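You operate a simulated robot arm through the tools that you are given. There is no shell and no other tool. Be economical: measure what you need, move in short steps, check, and stop when the job is done.

You run a simulated robot arm. Do the job below in one go: nothing can be reset, and whatever is moved stays where it is left.

Task
Press a new core and stand it on the drying plate.
Fine: fill the iron block at the hopper without spilling sand; leave the block pulled out.
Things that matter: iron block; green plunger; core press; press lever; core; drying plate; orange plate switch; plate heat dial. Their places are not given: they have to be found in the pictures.

Only the result counts: the job must be done as asked and must still hold three seconds after the hand-in. Knocking over, shifting, dropping, spilling or breaking anything else fails it.

Robot
A 7-joint arm with a two-finger parallel gripper, fixed in place. Base frame: the origin is at the foot of the arm, x ahead of it, y to its left, z up; the work surface is at about z = 1.2. Readings come in cm, rad, newtons and seconds.
With the tool pointing down near the work surface it reaches from about 24 to 62 cm from the base axis. Its first joint turns from -1.152 to 1.152 rad. Payload 2.6 kg.
The TCP is the grasp point between the finger pads, 3 cm short of the fingertips. In the tool frame z runs along the fingers and y along their closing line. The gripper opens to 9.4 cm. The fingers are 2.8 cm wide and 1 cm thick; the gripper's body (5 by 9.6 cm) begins 5.5 cm behind the TCP.
Orientation is told as [roll, pitch, yaw] about the base's x, y, z axes, in that order, counted from this pose: with the fingers straight down and closing along the base's y, the tool's x points along the base's -x, its y along +y and its z along -z.

Tools
- The arm moves only by the tool send_rows. Its argument "increments" is a list that holds one entry, the list of rows, each a list of 6 numbers: the shift along the base's x, y, z in units of 300 mm (1.0 is 300 mm), then the turn, a rotation vector about the base's x, y, z in units of 90 degrees (1.0 is 90 degrees). In form: [[[dx, dy, dz, ax, ay, az], ...]]. A call has 1 to 20 rows; each row is the pose to reach, as a shift and turn from the pose commanded when the call began. "fingers" is the opening, from 0 (shut) to 1 (fully open), set as the call begins (left out, the last holds). A call with a number of a shift or a turn outside -1 to 1 is refused whole. A row lasts 0.2 s, in which the tool goes at most 5 cm and 0.15 rad; a call with a longer step from one row to the next is refused whole, and so is a gripper value outside its range. Where a pose cannot be reached the arm comes as near as it can. A force on the tool above 60 N (or 10 N above the force at the start of the call, whichever is more), or a blocked arm, ends the call early, and 0.2 s more pass. Each finger travels about 7.2 cm/s and halts on what it meets, pressing with about 24 N; the grip force reading is that of the motor and also rises with nothing between the fingers. The clock runs only during rows and for 0.2 s after the last one: add rows that repeat a pose to give the fingers time. It gives the time, the measured TCP pose, the force on the tool (base axes), the opening and the grip force at its end, in the units of the frame above (readings bear some noise).
- Cameras (640 x 400 px; columns grow to the right, rows downward): "scene" is fixed at [1.43, 41.21, 58.97]; the picture's right is [-0.96, -0.27, 0.00], its down [-0.10, 0.35, -0.93] and it looks along [0.25, -0.90, -0.36] (base axes); focal length 262 px, centre (320, 200). "wrist" rides on the gripper at [-3.7, 0, -5.8] in the tool frame; the picture's right is [0.00, -1.00, 0.00], its down [0.97, 0.00, -0.24] and it looks along [0.24, 0.00, 0.97] (tool axes); focal length 218 px, centre (320, 200).
- snapshot(camera): a new picture of that camera. It takes no simulated time.
- pixel_to_xyz(camera, pixels): there is no depth. For up to 12 entries [column, row, z] of the newest picture of that camera ("zoom" is the newest enlarged one), the place [x, y] in the base frame at which the ray of that pixel passes the height z, good to about 0.2 cm, but the place of the scene camera against the robot may be out by one fixed shift of up to 1.2 cm in any direction. It takes no simulated time.
- close_up(camera, box): a new picture of the part [left, top, right, bottom] of that camera's present view, enlarged. It takes no simulated time.
- sign_off(): hands the job in; it is judged then, once.

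Go step by step. Measure first, check grasps and placings, and put right what went wrong. The budget is 80 turns and 38 pictures, counting those below and the enlarged ones. Unless the task says otherwise, let go and move clear before handing in, and close with one line.

The tools are called after "Emit:" as name(argument=value, ...) on one line, values as JSON. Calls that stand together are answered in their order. send_rows: Moves the arm, as the interface text tells. Its arguments: {"type":"object","properties":{"increments":{"type":"array","items":{"type":"array","items":{"type":"array","items":{"type":"number"}}}},"fingers":{"type":"number"}},"required":["increments"]} The other tools are called the same way: snapshot (camera) takes a picture; pixel_to_xyz (camera, pixels) gives the place at which the rays of pixels pass given heights; close_up (camera, box) takes an enlarged picture of a part of a camera's view; sign_off () hands the job in.

At the start:

```text
t: 0.0
tcp_pos: [19.42, -22.36, 43.88]
tool_rot: [0.0, -0.001, -0.001]
contact_force: [-0.2, 0.0, 0.0]
gripper_width: 9.41
gripper_force: 0.1
```

scene: 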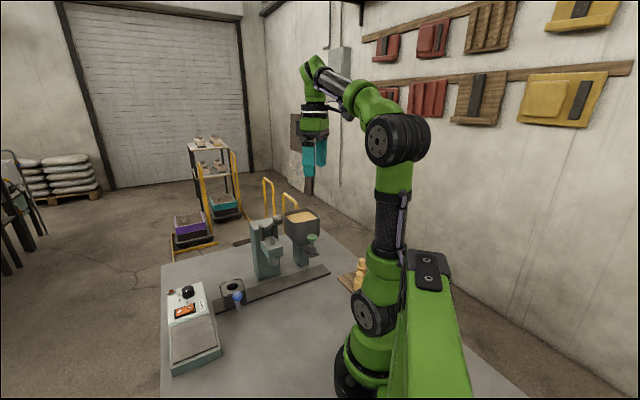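
wrist: 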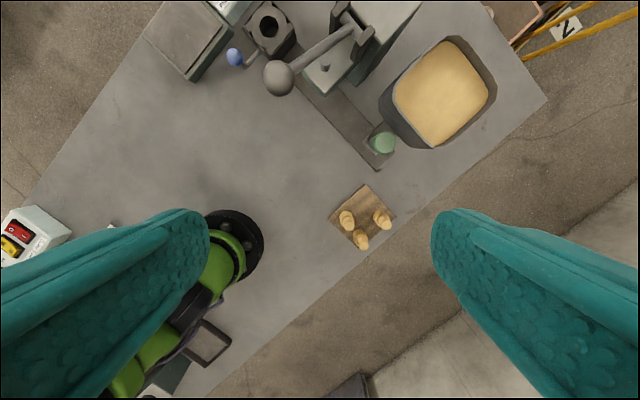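

The first pictures show the block with a blue knob (scene ~232,292), the press (~265,250), the hopper with green plunger (~310,240) and the drying plate unit (~190,330). I'll enlarge these.

Emit:
close_up(camera="scene", box=[150, 190, 350, 315])

Emit:
close_up(camera="scene", box=[150, 275, 270, 385])

Emit:
close_up(camera="wrist", box=[140, 0, 540, 250])

```text
3.20 times, centred on (250, 252) of scene
```

zoom: 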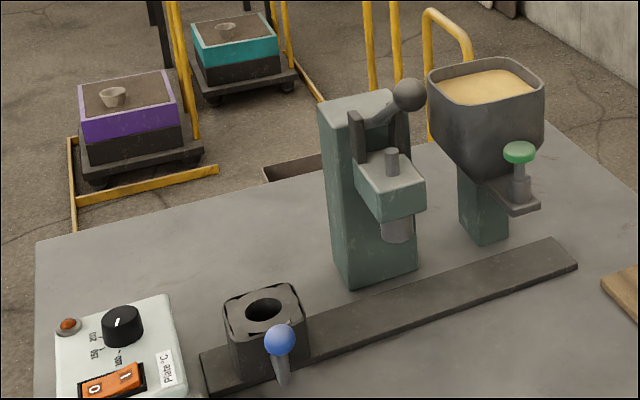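

```text
3.64 times, centred on (210, 330) of scene
```

zoom: 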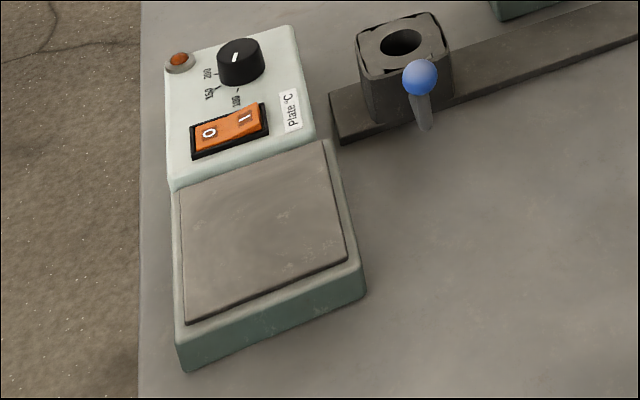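

```text
1.60 times, centred on (340, 125) of wrist
```

zoom: 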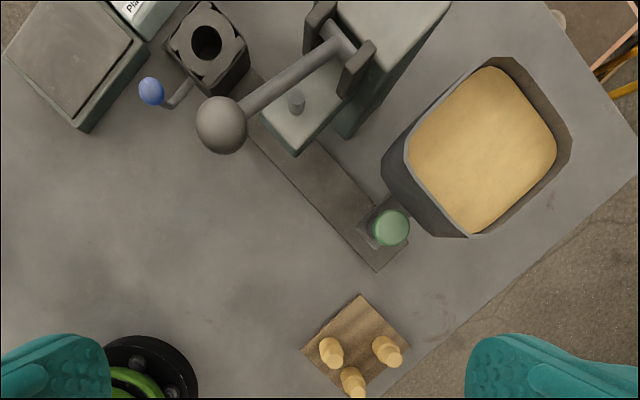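

Both cameras see the key parts, so I'll cross rays from each to get rough positions and heights.

Emit:
pixel_to_xyz(camera="wrist", pixels=[[268, 26, 1.2], [268, 26, 8], [234, 57, 1.2], [234, 57, 8], [374, 169, 1.8], [384, 142, 8], [384, 142, 16], [278, 78, 15], [278, 78, 25], [325, 64, 15], [360, 228, 1.2], [180, 30, 5]])

Emit:
pixel_to_xyz(camera="scene", pixels=[[232.2, 287.5, 1.2], [232.2, 287.5, 8], [237.5, 296.6, 1.2], [237.5, 296.6, 8], [330.5, 270, 1.8], [312, 237.5, 8], [312, 237.5, 16], [278, 220, 15], [278, 220, 25], [272, 240, 15], [216, 310, 1.8], [190, 340, 5]])

```text
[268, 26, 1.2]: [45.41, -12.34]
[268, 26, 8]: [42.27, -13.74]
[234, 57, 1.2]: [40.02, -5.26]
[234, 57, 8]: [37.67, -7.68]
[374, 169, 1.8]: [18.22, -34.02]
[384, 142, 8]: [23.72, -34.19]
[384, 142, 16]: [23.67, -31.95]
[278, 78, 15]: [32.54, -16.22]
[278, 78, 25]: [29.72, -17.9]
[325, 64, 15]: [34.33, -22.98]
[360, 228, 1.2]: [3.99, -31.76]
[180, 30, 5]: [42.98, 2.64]
```

```text
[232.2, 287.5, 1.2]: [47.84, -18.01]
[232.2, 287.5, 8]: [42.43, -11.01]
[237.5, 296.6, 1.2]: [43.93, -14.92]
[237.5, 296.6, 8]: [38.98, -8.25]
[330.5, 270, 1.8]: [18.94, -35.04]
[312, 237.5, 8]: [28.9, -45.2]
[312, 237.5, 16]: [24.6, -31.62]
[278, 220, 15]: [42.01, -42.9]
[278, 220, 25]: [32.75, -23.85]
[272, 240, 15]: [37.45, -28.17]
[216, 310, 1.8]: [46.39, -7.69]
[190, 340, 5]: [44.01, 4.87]
```

Rough fixes: block about (43,-13, top z≈6), lever ball about (29,-18,28), plunger about (24,-32,16), rail running along (-0.73,-0.68). I'll shift over the middle for a closer wrist picture.

Emit:
send_rows(increments=[[[0.07, 0.07, -0.03, 0, 0, 0], [0.14, 0.14, -0.06, 0, 0, 0], [0.21, 0.21, -0.09, 0, 0, 0], [0.28, 0.28, -0.1, 0, 0, 0], [0.35, 0.35, -0.1, 0, 0, 0]]])

Emit:
snapshot(camera="wrist")

```text
t: 1.2
tcp_pos: [29.82, -11.82, 40.93]
tool_rot: [-0.001, 0.0, 0.001]
contact_force: [-0.7, 0.4, -1.2]
gripper_width: 9.41
gripper_force: 0.1
```

```text
32 pictures are left
```

wrist: 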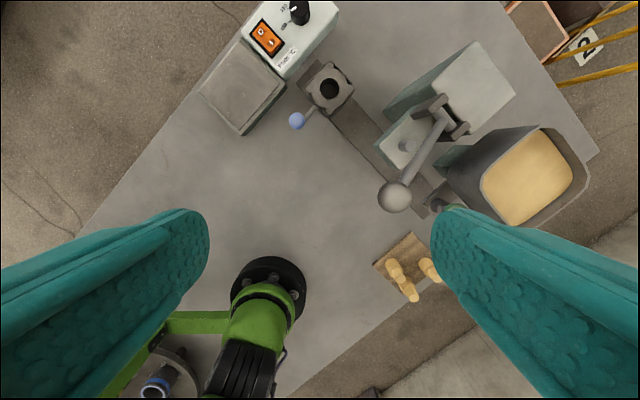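

The block hole is at (329,89), knob (297,121), lever ball (394,196). I'll enlarge and measure; two wrist views give accurate heights.

Emit:
close_up(camera="wrist", box=[190, 0, 510, 200])

Emit:
pixel_to_xyz(camera="wrist", pixels=[[329, 89, 1.2], [329, 89, 8], [297, 121, 1.2], [297, 121, 8], [446, 209, 16], [446, 209, 8], [394, 196, 25], [394, 196, 32], [406, 146, 15], [406, 146, 20], [243, 86, 4], [455, 105, 20]])

```text
2.00 times, centred on (350, 100) of wrist
```

zoom: 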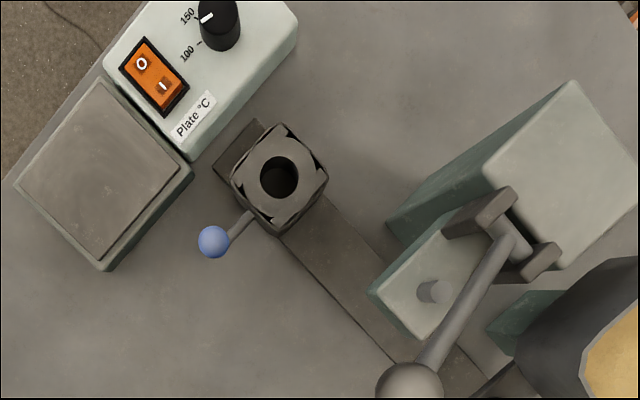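

```text
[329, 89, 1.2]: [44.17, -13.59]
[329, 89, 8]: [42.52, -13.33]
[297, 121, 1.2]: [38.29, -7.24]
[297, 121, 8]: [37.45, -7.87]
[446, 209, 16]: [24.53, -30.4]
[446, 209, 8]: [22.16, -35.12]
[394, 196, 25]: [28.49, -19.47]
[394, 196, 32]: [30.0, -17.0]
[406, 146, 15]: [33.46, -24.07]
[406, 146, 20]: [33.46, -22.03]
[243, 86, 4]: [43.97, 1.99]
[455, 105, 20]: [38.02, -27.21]
```

Crossing both wrist views: block hole (42.9,-13.4,6.6), knob (37.35,-7.95,8.85), ball (29,-18.4,27.8), ram about (33.4,-22.5), plunger (23.7,-32,16) — evenly spaced 13.3 cm along the rail. The ball overhangs the knob's path, so I'll hold the knob with a tilted tool; first yaw and move.

Emit:
send_rows(increments=[[[0.01, 0.05, -0.06, 0, 0, -0.085], [0.02, 0.1, -0.12, 0, 0, -0.17], [0.03, 0.15, -0.18, 0, 0, -0.255], [0.045, 0.2, -0.24, 0, 0, -0.34], [0.06, 0.25, -0.3, 0, 0, -0.425], [0.07, 0.297, -0.363, 0, 0, -0.51], [0.07, 0.297, -0.363, 0, 0, -0.51]]])

Emit:
send_rows(increments=[[[0, 0, -0.06, -0.061, -0.0635, 0], [0, 0, -0.12, -0.122, -0.127, 0], [0, 0, -0.18, -0.183, -0.19, 0], [0, 0, -0.24, -0.244, -0.254, 0], [0, 0, -0.3, -0.305, -0.317, 0], [0, 0, -0.37, -0.309, -0.319, 0], [0, 0, -0.37, -0.309, -0.319, 0]]])

Emit:
snapshot(camera="wrist")

```text
t: 2.8
tcp_pos: [31.89, -2.88, 30.0]
tool_rot: [0.0, 0.001, -0.802]
contact_force: [0.0, 0.0, -0.6]
gripper_width: 9.39
gripper_force: 0.1
```

```text
t: 4.4
tcp_pos: [32.0, -2.92, 18.87]
tool_rot: [0.026, -0.699, -0.808]
contact_force: [0.4, -0.6, 0.5]
gripper_width: 9.4
gripper_force: 0.0
```

```text
30 pictures are left
```

wrist: 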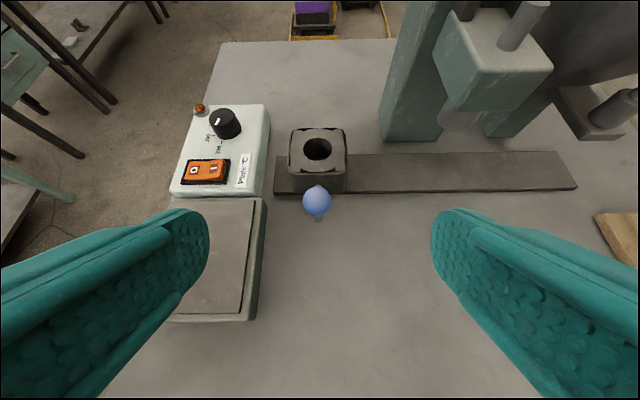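

The tilted view shows the knob at (317,199), clear of the plate unit edge. Checking its position and those of the plate and the spout from here.

Emit:
pixel_to_xyz(camera="wrist", pixels=[[317, 199, 8.85], [317, 199, 7.5], [317, 148, 6.6], [290, 133, 6.6], [344, 133, 6.6], [275, 193, 1.6], [577, 188, 1.6], [553, 152, 1.6], [461, 120, 9], [255, 200, 4], [240, 314, 4], [592, 138, 11]])

Emit:
close_up(camera="wrist", box=[160, 80, 360, 205])

```text
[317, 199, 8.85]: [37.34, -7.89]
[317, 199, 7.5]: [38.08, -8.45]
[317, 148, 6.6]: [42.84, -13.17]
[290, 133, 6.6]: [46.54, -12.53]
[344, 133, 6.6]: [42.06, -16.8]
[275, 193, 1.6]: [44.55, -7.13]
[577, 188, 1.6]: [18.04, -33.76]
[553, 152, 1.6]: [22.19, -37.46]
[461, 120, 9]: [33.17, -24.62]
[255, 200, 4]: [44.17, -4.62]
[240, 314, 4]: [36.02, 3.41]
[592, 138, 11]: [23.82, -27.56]
```

```text
3.20 times, centred on (260, 142) of wrist
```

zoom: 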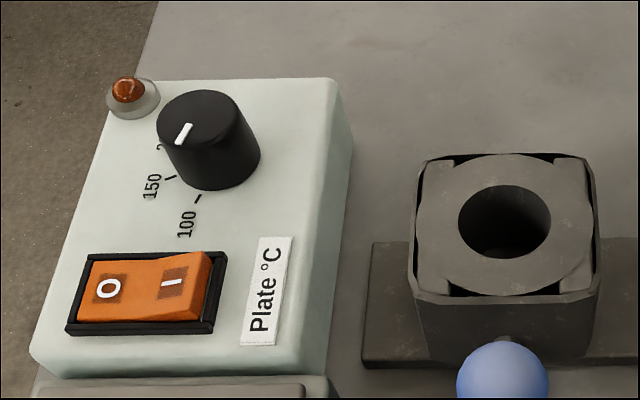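

The knob is confirmed at (37.34,-7.89,8.85), with 7 cm to the plate edge. Going in to it open, then closing.

Emit:
send_rows(increments=[[[0.035, -0.033, -0.067, 0, 0, 0], [0.07, -0.066, -0.134, 0, 0, 0], [0.105, -0.099, -0.2, 0, 0, 0], [0.14, -0.132, -0.267, 0, 0, 0], [0.177, -0.165, -0.335, 0, 0, 0], [0.177, -0.165, -0.335, 0, 0, 0]]])

Emit:
send_rows(increments=[[[0, 0, 0, 0, 0, 0], [0, 0, 0, 0, 0, 0], [0, 0, 0, 0, 0, 0], [0, 0, 0, 0, 0, 0]]], fingers=0.15)

Emit:
snapshot(camera="wrist")

```text
t: 5.8
tcp_pos: [37.29, -7.96, 8.82]
tool_rot: [0.026, -0.698, -0.81]
contact_force: [0.3, -0.3, -0.6]
gripper_width: 9.39
gripper_force: 0.0
```

```text
t: 6.8
tcp_pos: [37.3, -7.83, 8.92]
tool_rot: [0.026, -0.698, -0.812]
contact_force: [1.7, 1.0, -1.7]
gripper_width: 2.54
gripper_force: 45.4
```

```text
28 pictures are left
```

wrist: 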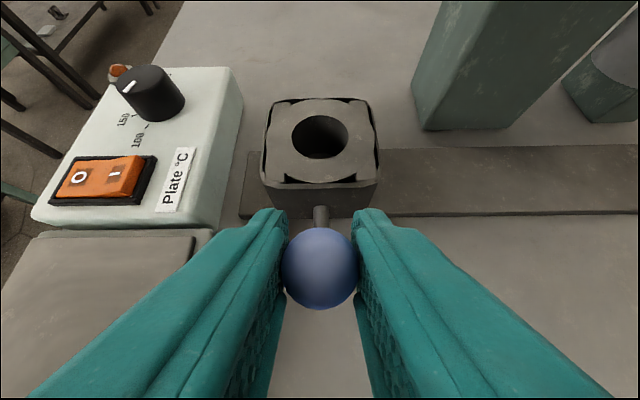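

The knob is held (2.54 cm, 45 N). Sliding the block along the rail, first 20 cm.

Emit:
send_rows(increments=[[[-0.047, -0.0472, 0, 0, 0, 0], [-0.094, -0.0944, 0, 0, 0, 0], [-0.141, -0.1416, 0, 0, 0, 0], [-0.188, -0.1888, 0, 0, 0, 0], [-0.235, -0.236, 0, 0, 0, 0], [-0.282, -0.2832, 0, 0, 0, 0], [-0.329, -0.3304, 0, 0, 0, 0], [-0.376, -0.3776, 0, 0, 0, 0], [-0.423, -0.4248, 0, 0, 0, 0], [-0.47, -0.472, 0, 0, 0, 0]]])

Emit:
snapshot(camera="wrist")

```text
t: 8.2
tcp_pos: [30.09, -15.83, 8.23]
tool_rot: [0.015, -0.664, -0.791]
contact_force: [-2.4, 0.8, -2.0]
gripper_width: 2.6
gripper_force: 45.0
out of reach, approached as far as the arm can: row 5, 6
stopped in row 6: the force on the tool passed its limit (the readings are from after the stop); the commanded pose is now the measured one
```

```text
27 pictures are left
```

wrist: 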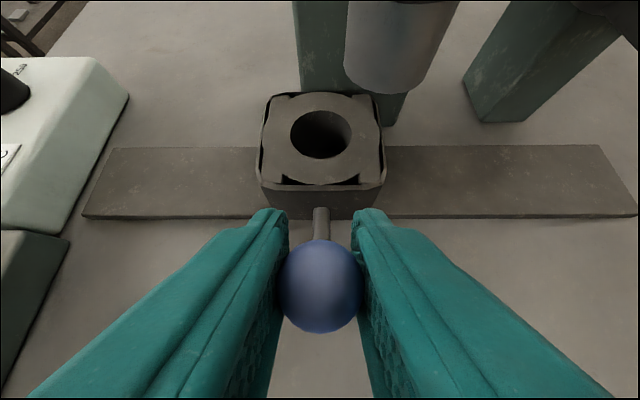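

The 40° tilt runs out of reach at 10.8 cm travel, with the block just short of the ram. I'll let go of the knob, reduce the tilt to 25° (still clear of the ball), and re-grip.

Emit:
send_rows(increments=[[[0, 0, 0, 0, 0, 0], [0, 0, 0, 0, 0, 0], [0, 0, 0.01, 0.034, 0.034, 0], [0, 0, 0.02, 0.068, 0.068, 0], [0, 0, 0.02, 0.103, 0.103, 0], [0, 0, 0.02, 0.103, 0.103, 0]]], fingers=0.45)

Emit:
snapshot(camera="wrist")

Emit:
snapshot(camera="scene")

```text
t: 9.6
tcp_pos: [30.09, -15.83, 8.98]
tool_rot: [0.013, -0.434, -0.79]
contact_force: [-0.1, 0.2, -0.4]
gripper_width: 4.21
gripper_force: 0.1
```

```text
26 pictures are left
```

wrist: 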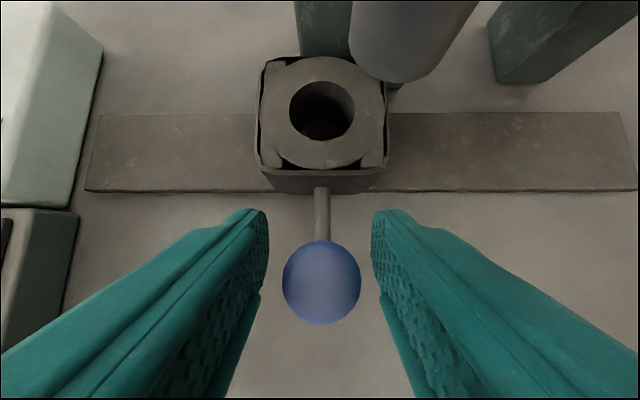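

```text
25 pictures are left
```

scene: 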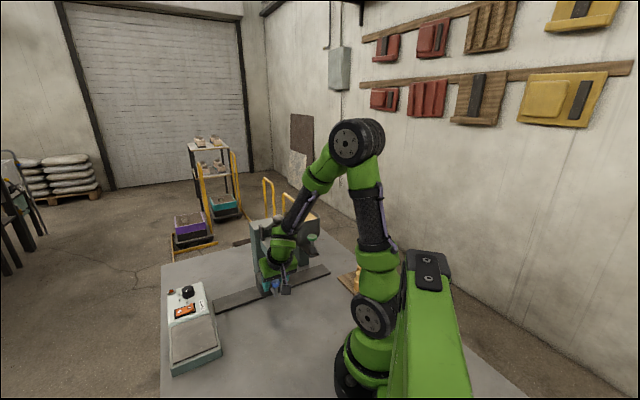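

The knob stands free between the fingers. I'll check the lever ball's clearance to the wrist before carrying on.

Emit:
close_up(camera="scene", box=[220, 190, 348, 310])

Emit:
pixel_to_xyz(camera="wrist", pixels=[[321, 281, 8.85], [322, 110, 6.6], [90, 190, 1.6], [637, 191, 1.6]])

```text
3.33 times, centred on (284, 250) of scene
```

zoom: 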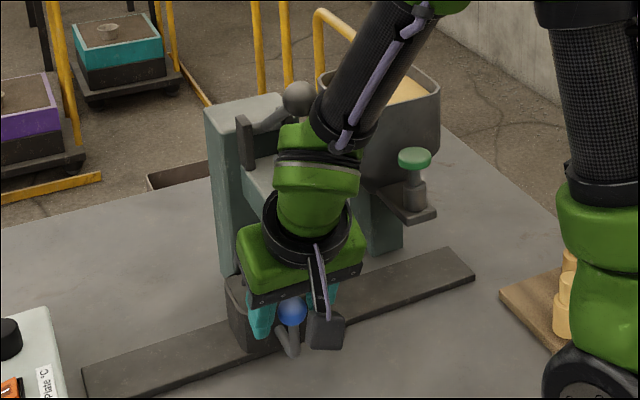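

```text
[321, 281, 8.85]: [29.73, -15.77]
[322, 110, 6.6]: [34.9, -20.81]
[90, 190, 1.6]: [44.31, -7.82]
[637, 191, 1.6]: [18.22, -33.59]
```

The ball sits behind the wrist with room to spare at this tilt. Re-gripping and sliding another 13 cm.

Emit:
send_rows(increments=[[[-0.008, 0.002, 0, 0, 0, 0], [-0.008, 0.002, 0, 0, 0, 0], [-0.008, 0.002, 0, 0, 0, 0]]], fingers=0.15)

Emit:
send_rows(increments=[[[-0.035, -0.0354, 0, 0, 0, 0], [-0.07, -0.0709, 0, 0, 0, 0], [-0.105, -0.1063, 0, 0, 0, 0], [-0.141, -0.1416, 0, 0, 0, 0], [-0.176, -0.177, 0, 0, 0, 0], [-0.212, -0.2126, 0, 0, 0, 0], [-0.247, -0.248, 0, 0, 0, 0], [-0.282, -0.2832, 0, 0, 0, 0], [-0.306, -0.307, 0, 0, 0, 0]]])

Emit:
snapshot(camera="wrist")

Emit:
close_up(camera="scene", box=[220, 190, 348, 310])

```text
t: 10.4
tcp_pos: [29.77, -15.82, 8.89]
tool_rot: [0.016, -0.435, -0.79]
contact_force: [6.9, -5.7, -8.7]
gripper_width: 2.59
gripper_force: 44.8
```

```text
t: 12.4
tcp_pos: [20.56, -25.06, 8.93]
tool_rot: [0.015, -0.437, -0.793]
contact_force: [-13.0, 13.1, 26.8]
gripper_width: 2.59
gripper_force: 45.0
```

```text
23 pictures are left
```

wrist: 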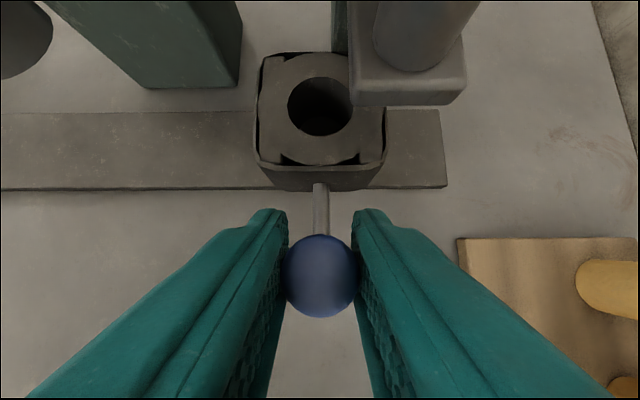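

```text
3.33 times, centred on (284, 250) of scene
```

zoom: 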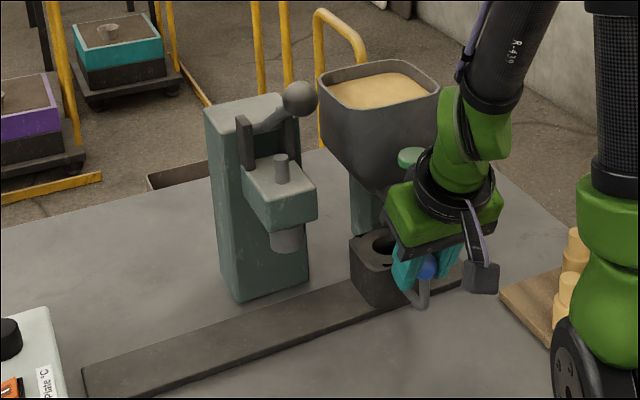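

The block has passed the press, and the spout plate (column ~408) is about 2.7 cm ahead of the hole (column 321). Moving it the rest of the way.

Emit:
send_rows(increments=[[[-0.02, -0.02, 0, 0, 0, 0], [-0.04, -0.04, 0, 0, 0, 0], [-0.0635, -0.0638, 0, 0, 0, 0], [-0.0635, -0.0638, 0, 0, 0, 0]]])

Emit:
snapshot(camera="wrist")

```text
t: 13.4
tcp_pos: [18.66, -27.02, 8.93]
tool_rot: [0.013, -0.437, -0.793]
contact_force: [-5.1, 0.1, 0.0]
gripper_width: 2.56
gripper_force: 44.6
```

```text
21 pictures are left
```

wrist: 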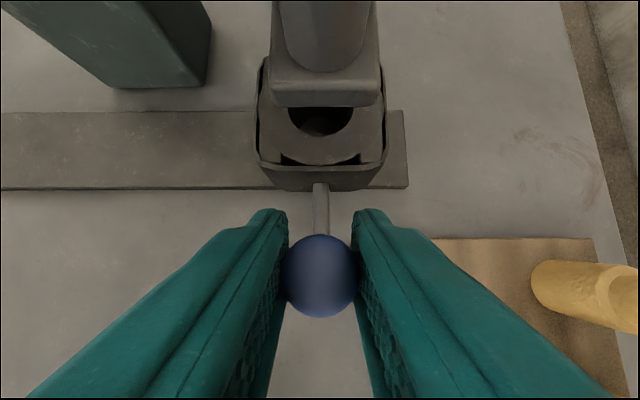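

The spout centre (column ~326) is within 0.2 cm of the hole (321). A last 0.2 cm nudge, then I'll release.

Emit:
send_rows(increments=[[[-0.005, -0.005, 0, 0, 0, 0], [-0.005, -0.005, 0, 0, 0, 0]]])

Emit:
send_rows(increments=[[[0, 0, 0, 0, 0, 0], [0, 0, 0, 0, 0, 0], [0, 0, 0, 0, 0, 0]]], fingers=0.6)

Emit:
snapshot(camera="wrist")

```text
t: 14.0
tcp_pos: [18.7, -27.0, 8.99]
tool_rot: [0.015, -0.438, -0.787]
contact_force: [2.2, -0.9, -10.7]
gripper_width: 2.57
gripper_force: 45.0
```

```text
t: 14.8
tcp_pos: [18.56, -27.13, 8.86]
tool_rot: [0.014, -0.435, -0.789]
contact_force: [0.3, 0.2, 0.3]
gripper_width: 5.61
gripper_force: 0.2
```

```text
20 pictures are left
```

wrist: 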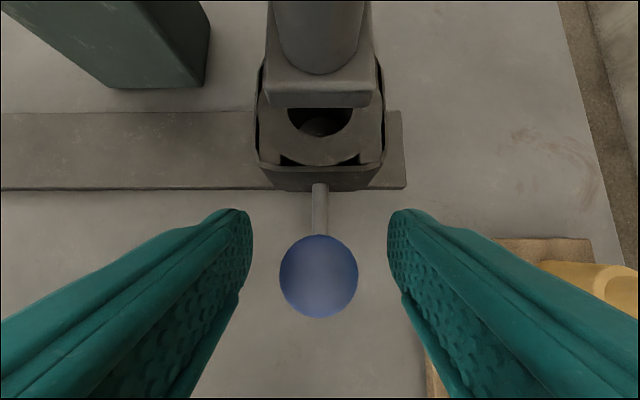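

The block hit its end stop and the spout and hole now share the same column (~319). Lifting straight up, closing the fingers and steepening the tilt a little to press the green plunger.

Emit:
send_rows(increments=[[[0, 0, 0.1, 0, 0, 0], [0, 0, 0.2, 0, 0, 0], [0, 0, 0.3, 0, 0, 0], [0, 0, 0.4, 0, 0, 0], [0.02, -0.02, 0.45, -0.04, -0.04, 0], [0.04, -0.04, 0.45, -0.079, -0.079, 0], [0.04, -0.04, 0.45, -0.079, -0.079, 0]]])

Emit:
send_rows(increments=[[[0, 0, 0, 0, 0, 0], [0, 0, 0, 0, 0, 0], [0, 0, 0, 0, 0, 0], [0, 0, 0, 0, 0, 0]]], fingers=0)

Emit:
snapshot(camera="wrist")

```text
t: 16.4
tcp_pos: [19.75, -28.27, 22.53]
tool_rot: [0.016, -0.615, -0.792]
contact_force: [-0.3, -0.4, -0.8]
gripper_width: 5.63
gripper_force: 0.0
```

```text
t: 17.4
tcp_pos: [19.79, -28.25, 22.44]
tool_rot: [0.016, -0.613, -0.792]
contact_force: [0.2, 0.0, 0.2]
gripper_width: 0.03
gripper_force: 23.8
```

```text
19 pictures are left
```

wrist: 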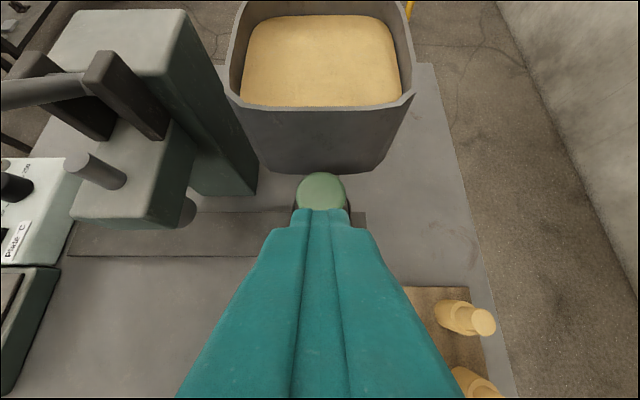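

The green cap shows at (321,190), straight ahead of the closed fingertips. Measuring it.

Emit:
pixel_to_xyz(camera="wrist", pixels=[[321, 188, 16], [321, 188, 15], [321, 188, 14], [321, 173, 16], [296, 190, 16], [346, 190, 16], [320, 110, 24], [320, 110, 20]])

```text
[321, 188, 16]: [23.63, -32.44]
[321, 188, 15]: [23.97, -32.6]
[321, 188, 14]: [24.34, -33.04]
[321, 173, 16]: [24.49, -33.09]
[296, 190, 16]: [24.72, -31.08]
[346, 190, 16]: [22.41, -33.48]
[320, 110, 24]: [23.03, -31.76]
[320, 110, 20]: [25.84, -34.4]
```

Emit:
pixel_to_xyz(camera="wrist", pixels=[[413, 97, 24], [413, 97, 22], [413, 97, 20], [413, 97, 18]])

```text
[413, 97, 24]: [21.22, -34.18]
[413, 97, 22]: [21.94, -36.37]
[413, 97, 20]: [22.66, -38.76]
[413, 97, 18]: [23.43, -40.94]
```

The hopper rim (z≈21.5) stays about 2.5 cm behind the cap, so the tilted fingertips fit. Moving above the cap at about (23.7,-32.2,16), then pressing down in small steps.

Emit:
send_rows(increments=[[[0.053, -0.053, -0.02, 0, 0, 0], [0.105, -0.105, -0.06, 0, 0, 0], [0.105, -0.105, -0.06, 0, 0, 0]]])

Emit:
send_rows(increments=[[[0, 0, -0.02, 0, 0, 0], [0, 0, -0.04, 0, 0, 0], [0, 0, -0.06, 0, 0, 0], [0, 0, -0.08, 0, 0, 0], [0, 0, -0.1, 0, 0, 0], [0, 0, -0.1, 0, 0, 0]]])

Emit:
snapshot(camera="wrist")

```text
t: 18.2
tcp_pos: [22.95, -31.38, 20.55]
tool_rot: [0.016, -0.612, -0.79]
contact_force: [-0.2, -0.5, 0.2]
gripper_width: 0.0
gripper_force: 24.1
```

```text
t: 19.6
tcp_pos: [22.87, -31.53, 17.74]
tool_rot: [0.016, -0.614, -0.789]
contact_force: [1.8, -0.5, 5.1]
gripper_width: 0.02
gripper_force: 23.7
```

```text
18 pictures are left
```

wrist: 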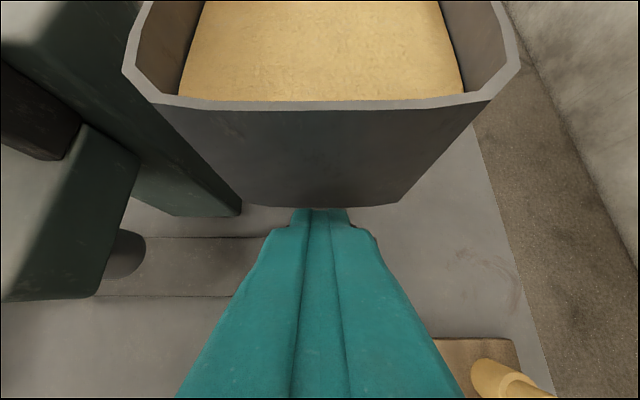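

A steady 5 N upward says the plunger is moving against its spring. Pressing further until it bottoms out.

Emit:
send_rows(increments=[[[0, 0, -0.015, 0, 0, 0], [0, 0, -0.03, 0, 0, 0], [0, 0, -0.045, 0, 0, 0], [0, 0, -0.06, 0, 0, 0], [0, 0, -0.06, 0, 0, 0]]])

Emit:
close_up(camera="scene", box=[240, 190, 368, 310])

```text
t: 20.3
tcp_pos: [23.25, -31.74, 17.56]
tool_rot: [0.017, -0.635, -0.792]
contact_force: [-1.7, 2.8, 19.0]
gripper_width: 0.0
gripper_force: 23.6
stopped in row 3: the force on the tool passed its limit (the readings are from after the stop); the commanded pose is now the measured one
```

```text
3.33 times, centred on (304, 250) of scene
```

zoom: 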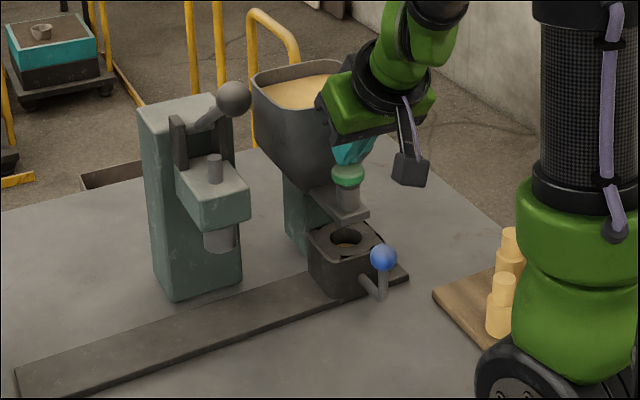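

The plunger hit bottom and a little sand shows in the hole (zoom 347,243). Releasing it and taking a tight look at the fill.

Emit:
send_rows(increments=[[[0, 0, 0.05, 0, 0, 0], [0, 0, 0.1, 0, 0, 0], [0, 0, 0.1, 0, 0, 0]]])

Emit:
close_up(camera="scene", box=[322, 238, 370, 288])

```text
t: 21.1
tcp_pos: [23.13, -31.64, 20.33]
tool_rot: [0.016, -0.627, -0.794]
contact_force: [0.0, -0.3, -0.3]
gripper_width: 0.04
gripper_force: 24.1
```

```text
8.00 times, centred on (346, 263) of scene
```

zoom: 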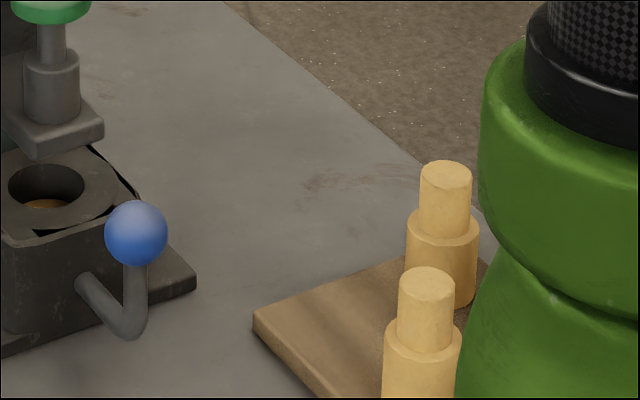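

One dose fills it only part way (sand is visible deep in the hole, zoom 45,203). Pressing again and looking.

Emit:
send_rows(increments=[[[0, 0, -0.03, 0, 0, 0], [0, 0, -0.05, 0, 0, 0], [0, 0, -0.07, 0, 0, 0], [0, 0, -0.085, 0, 0, 0], [0, 0, -0.1, 0, 0, 0], [0, 0, -0.11, 0, 0, 0], [0, 0, -0.12, 0, 0, 0]]])

Emit:
send_rows(increments=[[[0, 0, 0.05, 0, 0, 0], [0, 0, 0.1, 0, 0, 0], [0, 0, 0.1, 0, 0, 0]]])

Emit:
close_up(camera="scene", box=[318, 235, 366, 285])

```text
t: 22.7
tcp_pos: [23.27, -31.95, 17.14]
tool_rot: [0.014, -0.645, -0.793]
contact_force: [-9.3, 13.2, 54.5]
gripper_width: 0.02
gripper_force: 23.7
```

```text
t: 23.5
tcp_pos: [23.09, -31.7, 19.7]
tool_rot: [0.018, -0.627, -0.793]
contact_force: [0.4, -0.5, 0.5]
gripper_width: 0.02
gripper_force: 24.7
```

```text
8.00 times, centred on (342, 260) of scene
```

zoom: 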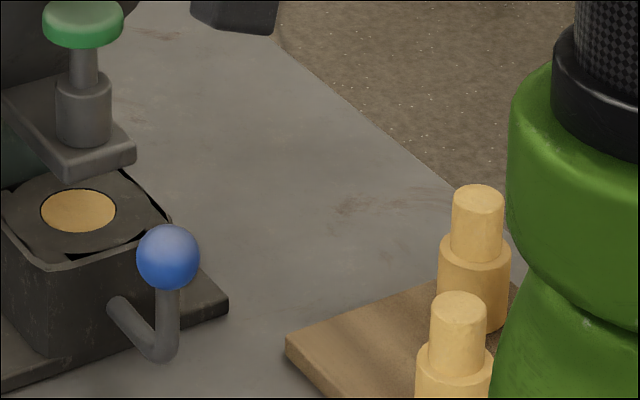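

The second dose filled the hole level to the brim (zoom 80,211) with no spill. Now back off, open, and re-grip the knob at about (18.7,-27,8.9).

Emit:
send_rows(increments=[[[0, 0, 0.1, 0, 0, 0], [-0.05, 0.05, 0.12, 0.03, 0.03, 0], [-0.1, 0.1, 0.12, 0.06, 0.06, 0], [-0.147, 0.155, 0.12, 0.0855, 0.0855, 0], [-0.147, 0.155, 0.12, 0.0855, 0.0855, 0]]], fingers=0.6)

Emit:
send_rows(increments=[[[0, 0, -0.12, 0, 0, 0], [0, 0, -0.24, 0, 0, 0], [0, 0, -0.36, 0, 0, 0], [0, 0, -0.44, 0, 0, 0], [0, 0, -0.481, 0, 0, 0], [0, 0, -0.481, 0, 0, 0]]])

Emit:
snapshot(camera="wrist")

```text
t: 24.7
tcp_pos: [18.58, -26.91, 23.35]
tool_rot: [0.014, -0.436, -0.793]
contact_force: [-0.6, -0.6, 0.1]
gripper_width: 5.64
gripper_force: 0.0
```

```text
t: 26.1
tcp_pos: [18.65, -26.88, 8.74]
tool_rot: [0.014, -0.438, -0.789]
contact_force: [-0.9, -0.3, -0.1]
gripper_width: 5.64
gripper_force: 0.1
```

```text
14 pictures are left
```

wrist: 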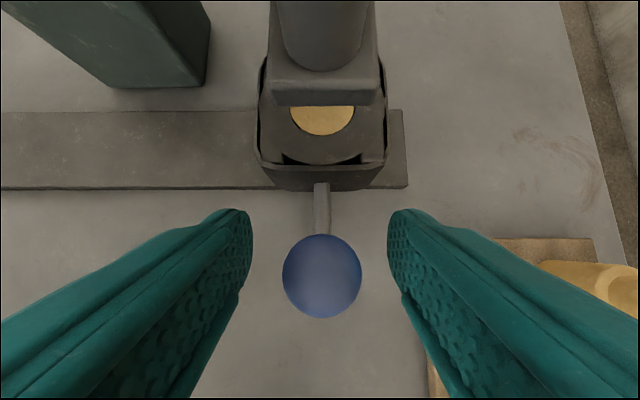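

The block is still full and the knob is centred between the fingers. Gripping and sliding back to mid-travel under the ram.

Emit:
send_rows(increments=[[[0, 0, 0.003, 0, 0, 0], [0, 0, 0.003, 0, 0, 0], [0, 0, 0.003, 0, 0, 0], [0, 0, 0.003, 0, 0, 0]]], fingers=0.15)

Emit:
send_rows(increments=[[[0.035, 0.0354, 0, 0, 0, 0], [0.07, 0.0709, 0, 0, 0, 0], [0.105, 0.1063, 0, 0, 0, 0], [0.141, 0.1426, 0, 0, 0, 0], [0.176, 0.178, 0, 0, 0, 0], [0.212, 0.2146, 0, 0, 0, 0], [0.247, 0.251, 0, 0, 0, 0], [0.282, 0.2862, 0, 0, 0, 0], [0.312, 0.317, 0, 0, 0, 0], [0.312, 0.317, 0, 0, 0, 0]]])

Emit:
snapshot(camera="wrist")

```text
t: 27.1
tcp_pos: [18.63, -26.95, 8.82]
tool_rot: [0.015, -0.436, -0.793]
contact_force: [0.9, -4.6, -12.7]
gripper_width: 2.58
gripper_force: 45.0
```

```text
t: 29.3
tcp_pos: [27.89, -17.49, 9.01]
tool_rot: [0.014, -0.438, -0.79]
contact_force: [7.4, -4.7, -17.0]
gripper_width: 2.56
gripper_force: 44.2
```

```text
13 pictures are left
```

wrist: 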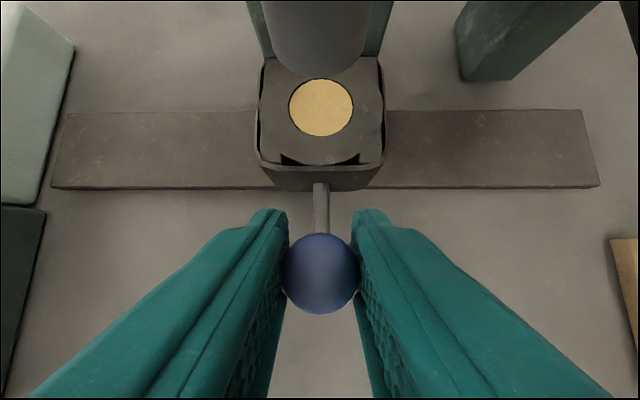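

The ram (columns 264–370) is centred over the full hole (321) within about 0.1 cm. A tiny correction, then I'll release, lift clear of the knob and move sideways from under the lever ball.

Emit:
send_rows(increments=[[[0.003, 0.003, 0, 0, 0, 0], [0.003, 0.003, 0, 0, 0, 0]]])

Emit:
send_rows(increments=[[[0, 0, 0, 0, 0, 0], [0, 0, 0, 0, 0, 0], [0, 0, 0, 0, 0, 0], [-0.016, 0.016, 0.06, 0, 0, 0], [-0.032, 0.032, 0.12, 0, 0, 0], [-0.047, 0.047, 0.175, 0, 0, 0], [-0.047, 0.047, 0.175, 0, 0, 0]]], fingers=0.6)

```text
t: 29.9
tcp_pos: [28.1, -17.4, 8.95]
tool_rot: [0.015, -0.439, -0.792]
contact_force: [-3.6, 0.4, 4.3]
gripper_width: 2.56
gripper_force: 44.4
```

```text
t: 31.5
tcp_pos: [26.64, -15.95, 14.27]
tool_rot: [0.013, -0.438, -0.794]
contact_force: [-0.2, -0.3, 0.6]
gripper_width: 5.66
gripper_force: 0.0
out of reach, approached as far as the arm can: row 5
```

Clear of the knob. Now sideways away from the ball, then up while bringing the tool vertical.

Emit:
send_rows(increments=[[[0.06, 0.06, 0, 0, 0, 0], [0.12, 0.12, 0, 0, 0, 0], [0.18, 0.18, 0, 0, 0, 0], [0.25, 0.25, 0, 0, 0, 0], [0.3, 0.3, 0.02, 0, 0, 0], [0.3, 0.3, 0.15, 0.06, 0.06, 0], [0.3, 0.3, 0.3, 0.12, 0.12, 0], [0.3, 0.3, 0.45, 0.18, 0.18, 0], [0.28, 0.3, 0.6, 0.198, 0.198, 0], [0.26, 0.3, 0.76, 0.198, 0.198, 0], [0.26, 0.3, 0.76, 0.198, 0.198, 0]]], fingers=0.75)

Emit:
snapshot(camera="wrist")

```text
t: 33.9
tcp_pos: [34.46, -6.96, 37.1]
tool_rot: [0.014, 0.001, -0.789]
contact_force: [-0.4, 0.2, 0.3]
gripper_width: 7.07
gripper_force: 0.1
```

```text
12 pictures are left
```

wrist: 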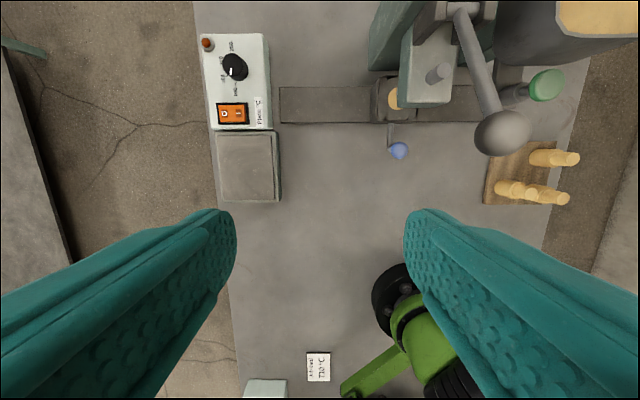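

Besides the lever ball at (503,133), there's a note on the table at (318,367) mentioning °C. I'll read it, as it may concern the plate.

Emit:
close_up(camera="wrist", box=[294, 348, 342, 388])

Emit:
pixel_to_xyz(camera="wrist", pixels=[[503, 133, 27], [503, 133, 28], [503, 133, 29], [464, 10, 21], [464, 10, 19], [248, 166, 4.5], [222, 133, 4.5], [273, 133, 4.5], [222, 200, 4.5], [276, 200, 4.5], [232, 113, 6], [234, 67, 7]])

```text
10.00 times, centred on (318, 368) of wrist
```

zoom: 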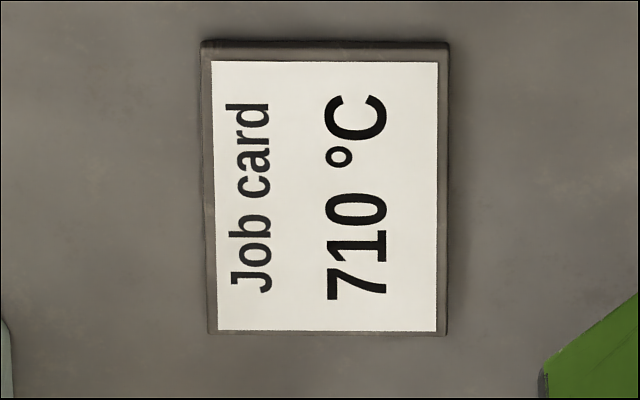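

```text
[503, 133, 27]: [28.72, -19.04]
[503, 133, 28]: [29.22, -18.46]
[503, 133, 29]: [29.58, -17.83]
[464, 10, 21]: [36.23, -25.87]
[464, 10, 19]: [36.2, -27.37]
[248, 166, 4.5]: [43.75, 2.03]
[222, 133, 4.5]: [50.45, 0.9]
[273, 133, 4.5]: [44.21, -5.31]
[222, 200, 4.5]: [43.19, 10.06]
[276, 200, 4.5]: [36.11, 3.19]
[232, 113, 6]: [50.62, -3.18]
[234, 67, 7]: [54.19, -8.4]
```

The job card's 710 °C isn't a plate setting and the task doesn't ask for heat, so the switch and dial stay untouched. The ball is at about (29.1,-18.4,27.8); moving above it and straddling it.

Emit:
send_rows(increments=[[[-0.045, -0.095, 0, 0, 0, 0], [-0.09, -0.19, 0, 0, 0, 0], [-0.135, -0.286, 0, 0, 0, 0], [-0.18, -0.381, 0, 0, 0, 0], [-0.18, -0.381, -0.1, 0, 0, 0], [-0.18, -0.381, -0.2, 0, 0, 0], [-0.18, -0.381, -0.31, 0, 0, 0], [-0.18, -0.381, -0.31, 0, 0, 0]]], fingers=1)

Emit:
send_rows(increments=[[[0, 0, 0, 0, 0, 0], [0, 0, 0, 0, 0, 0], [0, 0, 0, 0, 0, 0], [0, 0, 0, 0, 0, 0]]], fingers=0.25)

Emit:
snapshot(camera="wrist")

```text
t: 35.7
tcp_pos: [29.2, -18.4, 27.6]
tool_rot: [0.011, 0.001, -0.791]
contact_force: [-0.4, 0.1, -0.7]
gripper_width: 9.41
gripper_force: 0.0
```

```text
t: 36.7
tcp_pos: [29.16, -18.54, 27.69]
tool_rot: [0.009, 0.001, -0.792]
contact_force: [-5.0, -4.8, 0.0]
gripper_width: 2.91
gripper_force: 45.4
```

```text
10 pictures are left
```

wrist: 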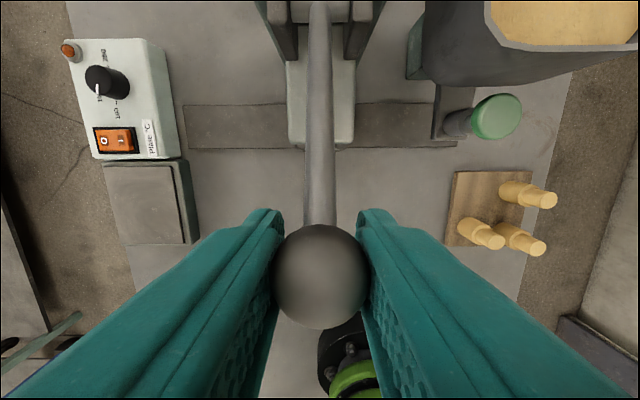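

The lever ball is held (2.91 cm). Pulling it down along its arc, first 6 cm.

Emit:
send_rows(increments=[[[-0.0135, 0.0135, -0.033, 0, 0, 0], [-0.025, 0.025, -0.067, 0, 0, 0], [-0.034, 0.034, -0.1, 0, 0, 0], [-0.041, 0.041, -0.133, 0, 0, 0], [-0.0452, 0.0452, -0.167, 0, 0, 0], [-0.0485, 0.0485, -0.2, 0, 0, 0], [-0.0485, 0.0485, -0.2, 0, 0, 0]]])

```text
t: 38.3
tcp_pos: [27.63, -17.0, 21.61]
tool_rot: [0.01, 0.004, -0.793]
contact_force: [-14.4, -9.4, 12.8]
gripper_width: 2.92
gripper_force: 45.0
```

The lever follows smoothly. Continuing until it meets the sand or its stop.

Emit:
send_rows(increments=[[[-0.001, 0.001, -0.03, 0, 0, 0], [0.0, 0.0, -0.06, 0, 0, 0], [0.003, -0.003, -0.09, 0, 0, 0], [0.006, -0.006, -0.12, 0, 0, 0], [0.012, -0.012, -0.15, 0, 0, 0], [0.018, -0.018, -0.18, 0, 0, 0], [0.018, -0.018, -0.18, 0, 0, 0]]])

Emit:
close_up(camera="scene", box=[220, 190, 348, 310])

```text
t: 39.5
tcp_pos: [27.65, -16.95, 17.11]
tool_rot: [0.012, 0.019, -0.8]
contact_force: [-8.3, 3.4, 9.3]
gripper_width: 2.95
gripper_force: 45.0
stopped in row 6: the force on the tool passed its limit (the readings are from after the stop); the commanded pose is now the measured one
```

```text
3.33 times, centred on (284, 250) of scene
```

zoom: 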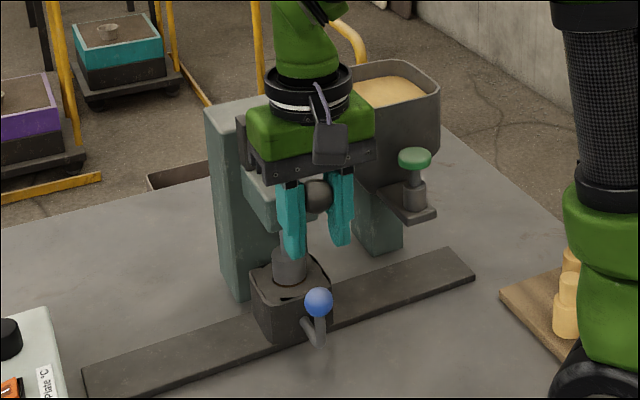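

The ram has come down onto the block. One more firm push to confirm it has reached its stop.

Emit:
send_rows(increments=[[[0.003, -0.003, -0.015, 0, 0, 0], [0.006, -0.006, -0.03, 0, 0, 0], [0.009, -0.009, -0.045, 0, 0, 0], [0.009, -0.009, -0.045, 0, 0, 0]]])

```text
t: 40.3
tcp_pos: [27.62, -17.03, 16.02]
tool_rot: [0.014, 0.033, -0.806]
contact_force: [-6.7, 4.5, 10.6]
gripper_width: 2.94
gripper_force: 44.5
stopped in row 3: the force on the tool passed its limit (the readings are from after the stop); the commanded pose is now the measured one
```

It gave another centimetre before the limit. Pushing again, and checking the grip on the ball.

Emit:
send_rows(increments=[[[0.003, -0.003, -0.015, 0, 0, 0], [0.006, -0.006, -0.03, 0, 0, 0], [0.009, -0.009, -0.045, 0, 0, 0], [0.009, -0.009, -0.045, 0, 0, 0]]])

Emit:
close_up(camera="scene", box=[250, 230, 330, 305])

```text
t: 40.8
tcp_pos: [27.72, -17.0, 15.5]
tool_rot: [0.015, 0.042, -0.81]
contact_force: [-6.5, 3.8, 14.4]
gripper_width: 2.95
gripper_force: 45.2
stopped in row 2: the force on the tool passed its limit (the readings are from after the stop); the commanded pose is now the measured one
```

```text
5.33 times, centred on (290, 268) of scene
```

zoom: 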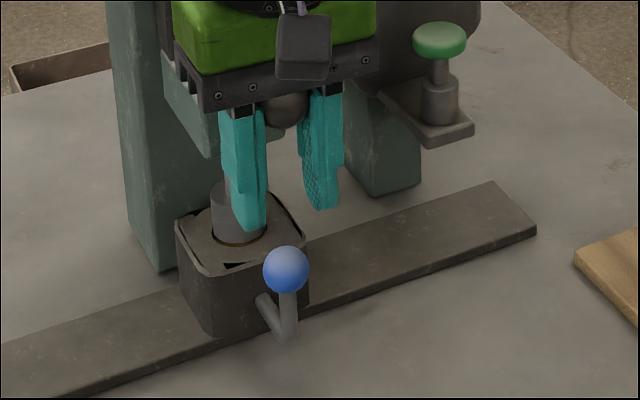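

The fingers slid down the ball (it now sits near their roots), so the lever has bottomed and the ram is pressed into the hole. Raising the lever back along its arc with the ball still held.

Emit:
send_rows(increments=[[[-0.006, 0.006, 0.03, 0, 0, 0], [-0.012, 0.012, 0.06, 0, 0, 0], [-0.015, 0.015, 0.1, 0, 0, 0], [-0.017, 0.017, 0.14, 0, 0, 0], [-0.015, 0.015, 0.18, 0, 0, 0], [-0.011, 0.011, 0.22, 0, 0, 0], [-0.003, 0.003, 0.26, 0, 0, 0], [0.008, -0.008, 0.3, 0, 0, 0], [0.02, -0.02, 0.333, 0, 0, 0], [0.02, -0.02, 0.333, 0, 0, 0]]])

Emit:
snapshot(camera="wrist")

```text
t: 41.8
tcp_pos: [27.54, -16.84, 19.43]
tool_rot: [0.016, 0.02, -0.801]
contact_force: [5.7, -3.3, -0.1]
gripper_width: 2.97
gripper_force: 45.4
stopped in row 4: the force on the tool passed its limit (the readings are from after the stop); the commanded pose is now the measured one
```

```text
7 pictures are left
```

wrist: 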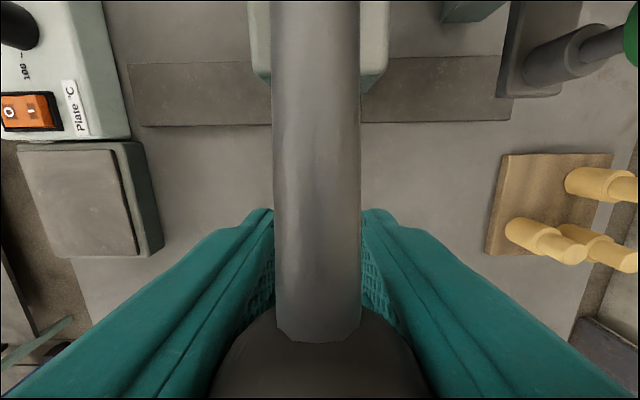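

The ball is wedged up near the palm (bottom of the picture), so I'll open, let it free, and look.

Emit:
send_rows(increments=[[[0, 0, 0, 0, 0, 0], [0, 0, 0, 0, 0, 0], [0, 0, 0, 0, 0, 0], [0, 0, 0, 0, 0, 0]]], fingers=0.8)

Emit:
close_up(camera="scene", box=[220, 190, 348, 310])

```text
t: 42.8
tcp_pos: [27.48, -16.78, 19.33]
tool_rot: [0.013, 0.023, -0.802]
contact_force: [-1.2, 2.3, 4.5]
gripper_width: 7.52
gripper_force: 0.0
```

```text
3.33 times, centred on (284, 250) of scene
```

zoom: 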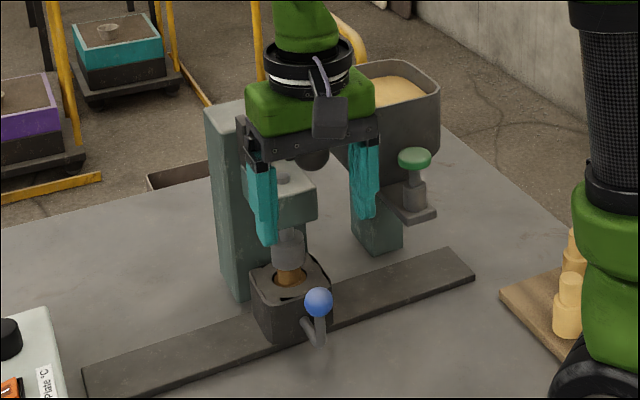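

The core has risen out of the block under the returning ram, and the lever springs up by itself. Rising slowly so it follows.

Emit:
send_rows(increments=[[[0, 0, 0.04, 0, 0, 0], [0, 0, 0.08, 0, 0, 0], [0.005, -0.005, 0.12, 0, 0, 0], [0.01, -0.01, 0.16, 0, 0, 0], [0.02, -0.02, 0.22, 0, 0, 0], [0.02, -0.02, 0.3, 0, 0, 0], [0.02, -0.02, 0.4, 0, 0, 0], [0.02, -0.02, 0.5, 0, 0, 0], [0.02, -0.02, 0.6, 0, 0, 0], [0.02, -0.02, 0.6, 0, 0, 0]]], fingers=1)

Emit:
close_up(camera="scene", box=[220, 190, 348, 310])

```text
t: 45.0
tcp_pos: [27.96, -17.41, 37.44]
tool_rot: [0.015, 0.023, -0.801]
contact_force: [0.0, -0.2, -0.2]
gripper_width: 9.42
gripper_force: 0.1
```

```text
3.33 times, centred on (284, 250) of scene
```

zoom: 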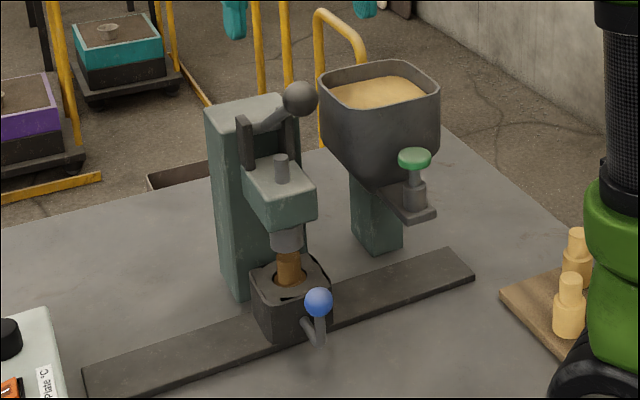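

The lever is fully up and the core stands proud of the block (zoom 288,270). I'll return to the knob by the same safe route: sideways, down with 25° tilt, then in.

Emit:
send_rows(increments=[[[0.08, 0.11, 0, 0, 0, 0], [0.16, 0.22, 0, 0, 0, 0], [0.233, 0.33, 0, 0, 0, 0], [0.233, 0.33, -0.13, -0.031, -0.031, 0], [0.233, 0.33, -0.26, -0.062, -0.062, 0], [0.233, 0.33, -0.39, -0.093, -0.093, 0], [0.233, 0.33, -0.52, -0.124, -0.125, 0], [0.233, 0.33, -0.65, -0.155, -0.157, 0], [0.233, 0.33, -0.77, -0.184, -0.188, 0], [0.233, 0.33, -0.77, -0.184, -0.188, 0]]], fingers=0.6)

```text
t: 47.2
tcp_pos: [35.1, -7.51, 14.27]
tool_rot: [0.026, -0.391, -0.803]
contact_force: [-0.1, -0.6, 0.4]
gripper_width: 5.64
gripper_force: 0.0
```

At the side station. Moving in along the rail direction and down around the knob.

Emit:
send_rows(increments=[[[-0.07, -0.07, 0, -0.02, -0.02, 0], [-0.14, -0.14, 0, -0.02, -0.02, 0], [-0.21, -0.21, 0, -0.02, -0.02, 0], [-0.28, -0.28, 0, -0.02, -0.02, 0], [-0.28, -0.28, 0, -0.02, -0.02, 0], [-0.265, -0.297, -0.06, -0.02, -0.02, 0], [-0.25, -0.313, -0.12, -0.02, -0.02, 0], [-0.236, -0.33, -0.177, -0.02, -0.02, 0], [-0.236, -0.33, -0.177, -0.02, -0.02, 0]]])

Emit:
snapshot(camera="wrist")

```text
t: 49.2
tcp_pos: [27.98, -17.34, 8.92]
tool_rot: [0.027, -0.436, -0.805]
contact_force: [0.6, 0.1, -0.1]
gripper_width: 5.64
gripper_force: 0.1
```

```text
4 pictures are left
```

wrist: 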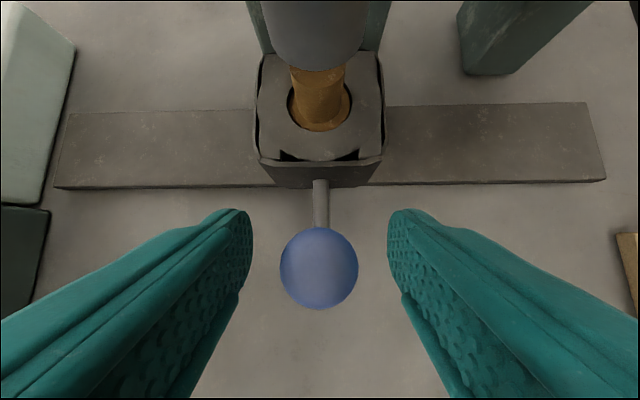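

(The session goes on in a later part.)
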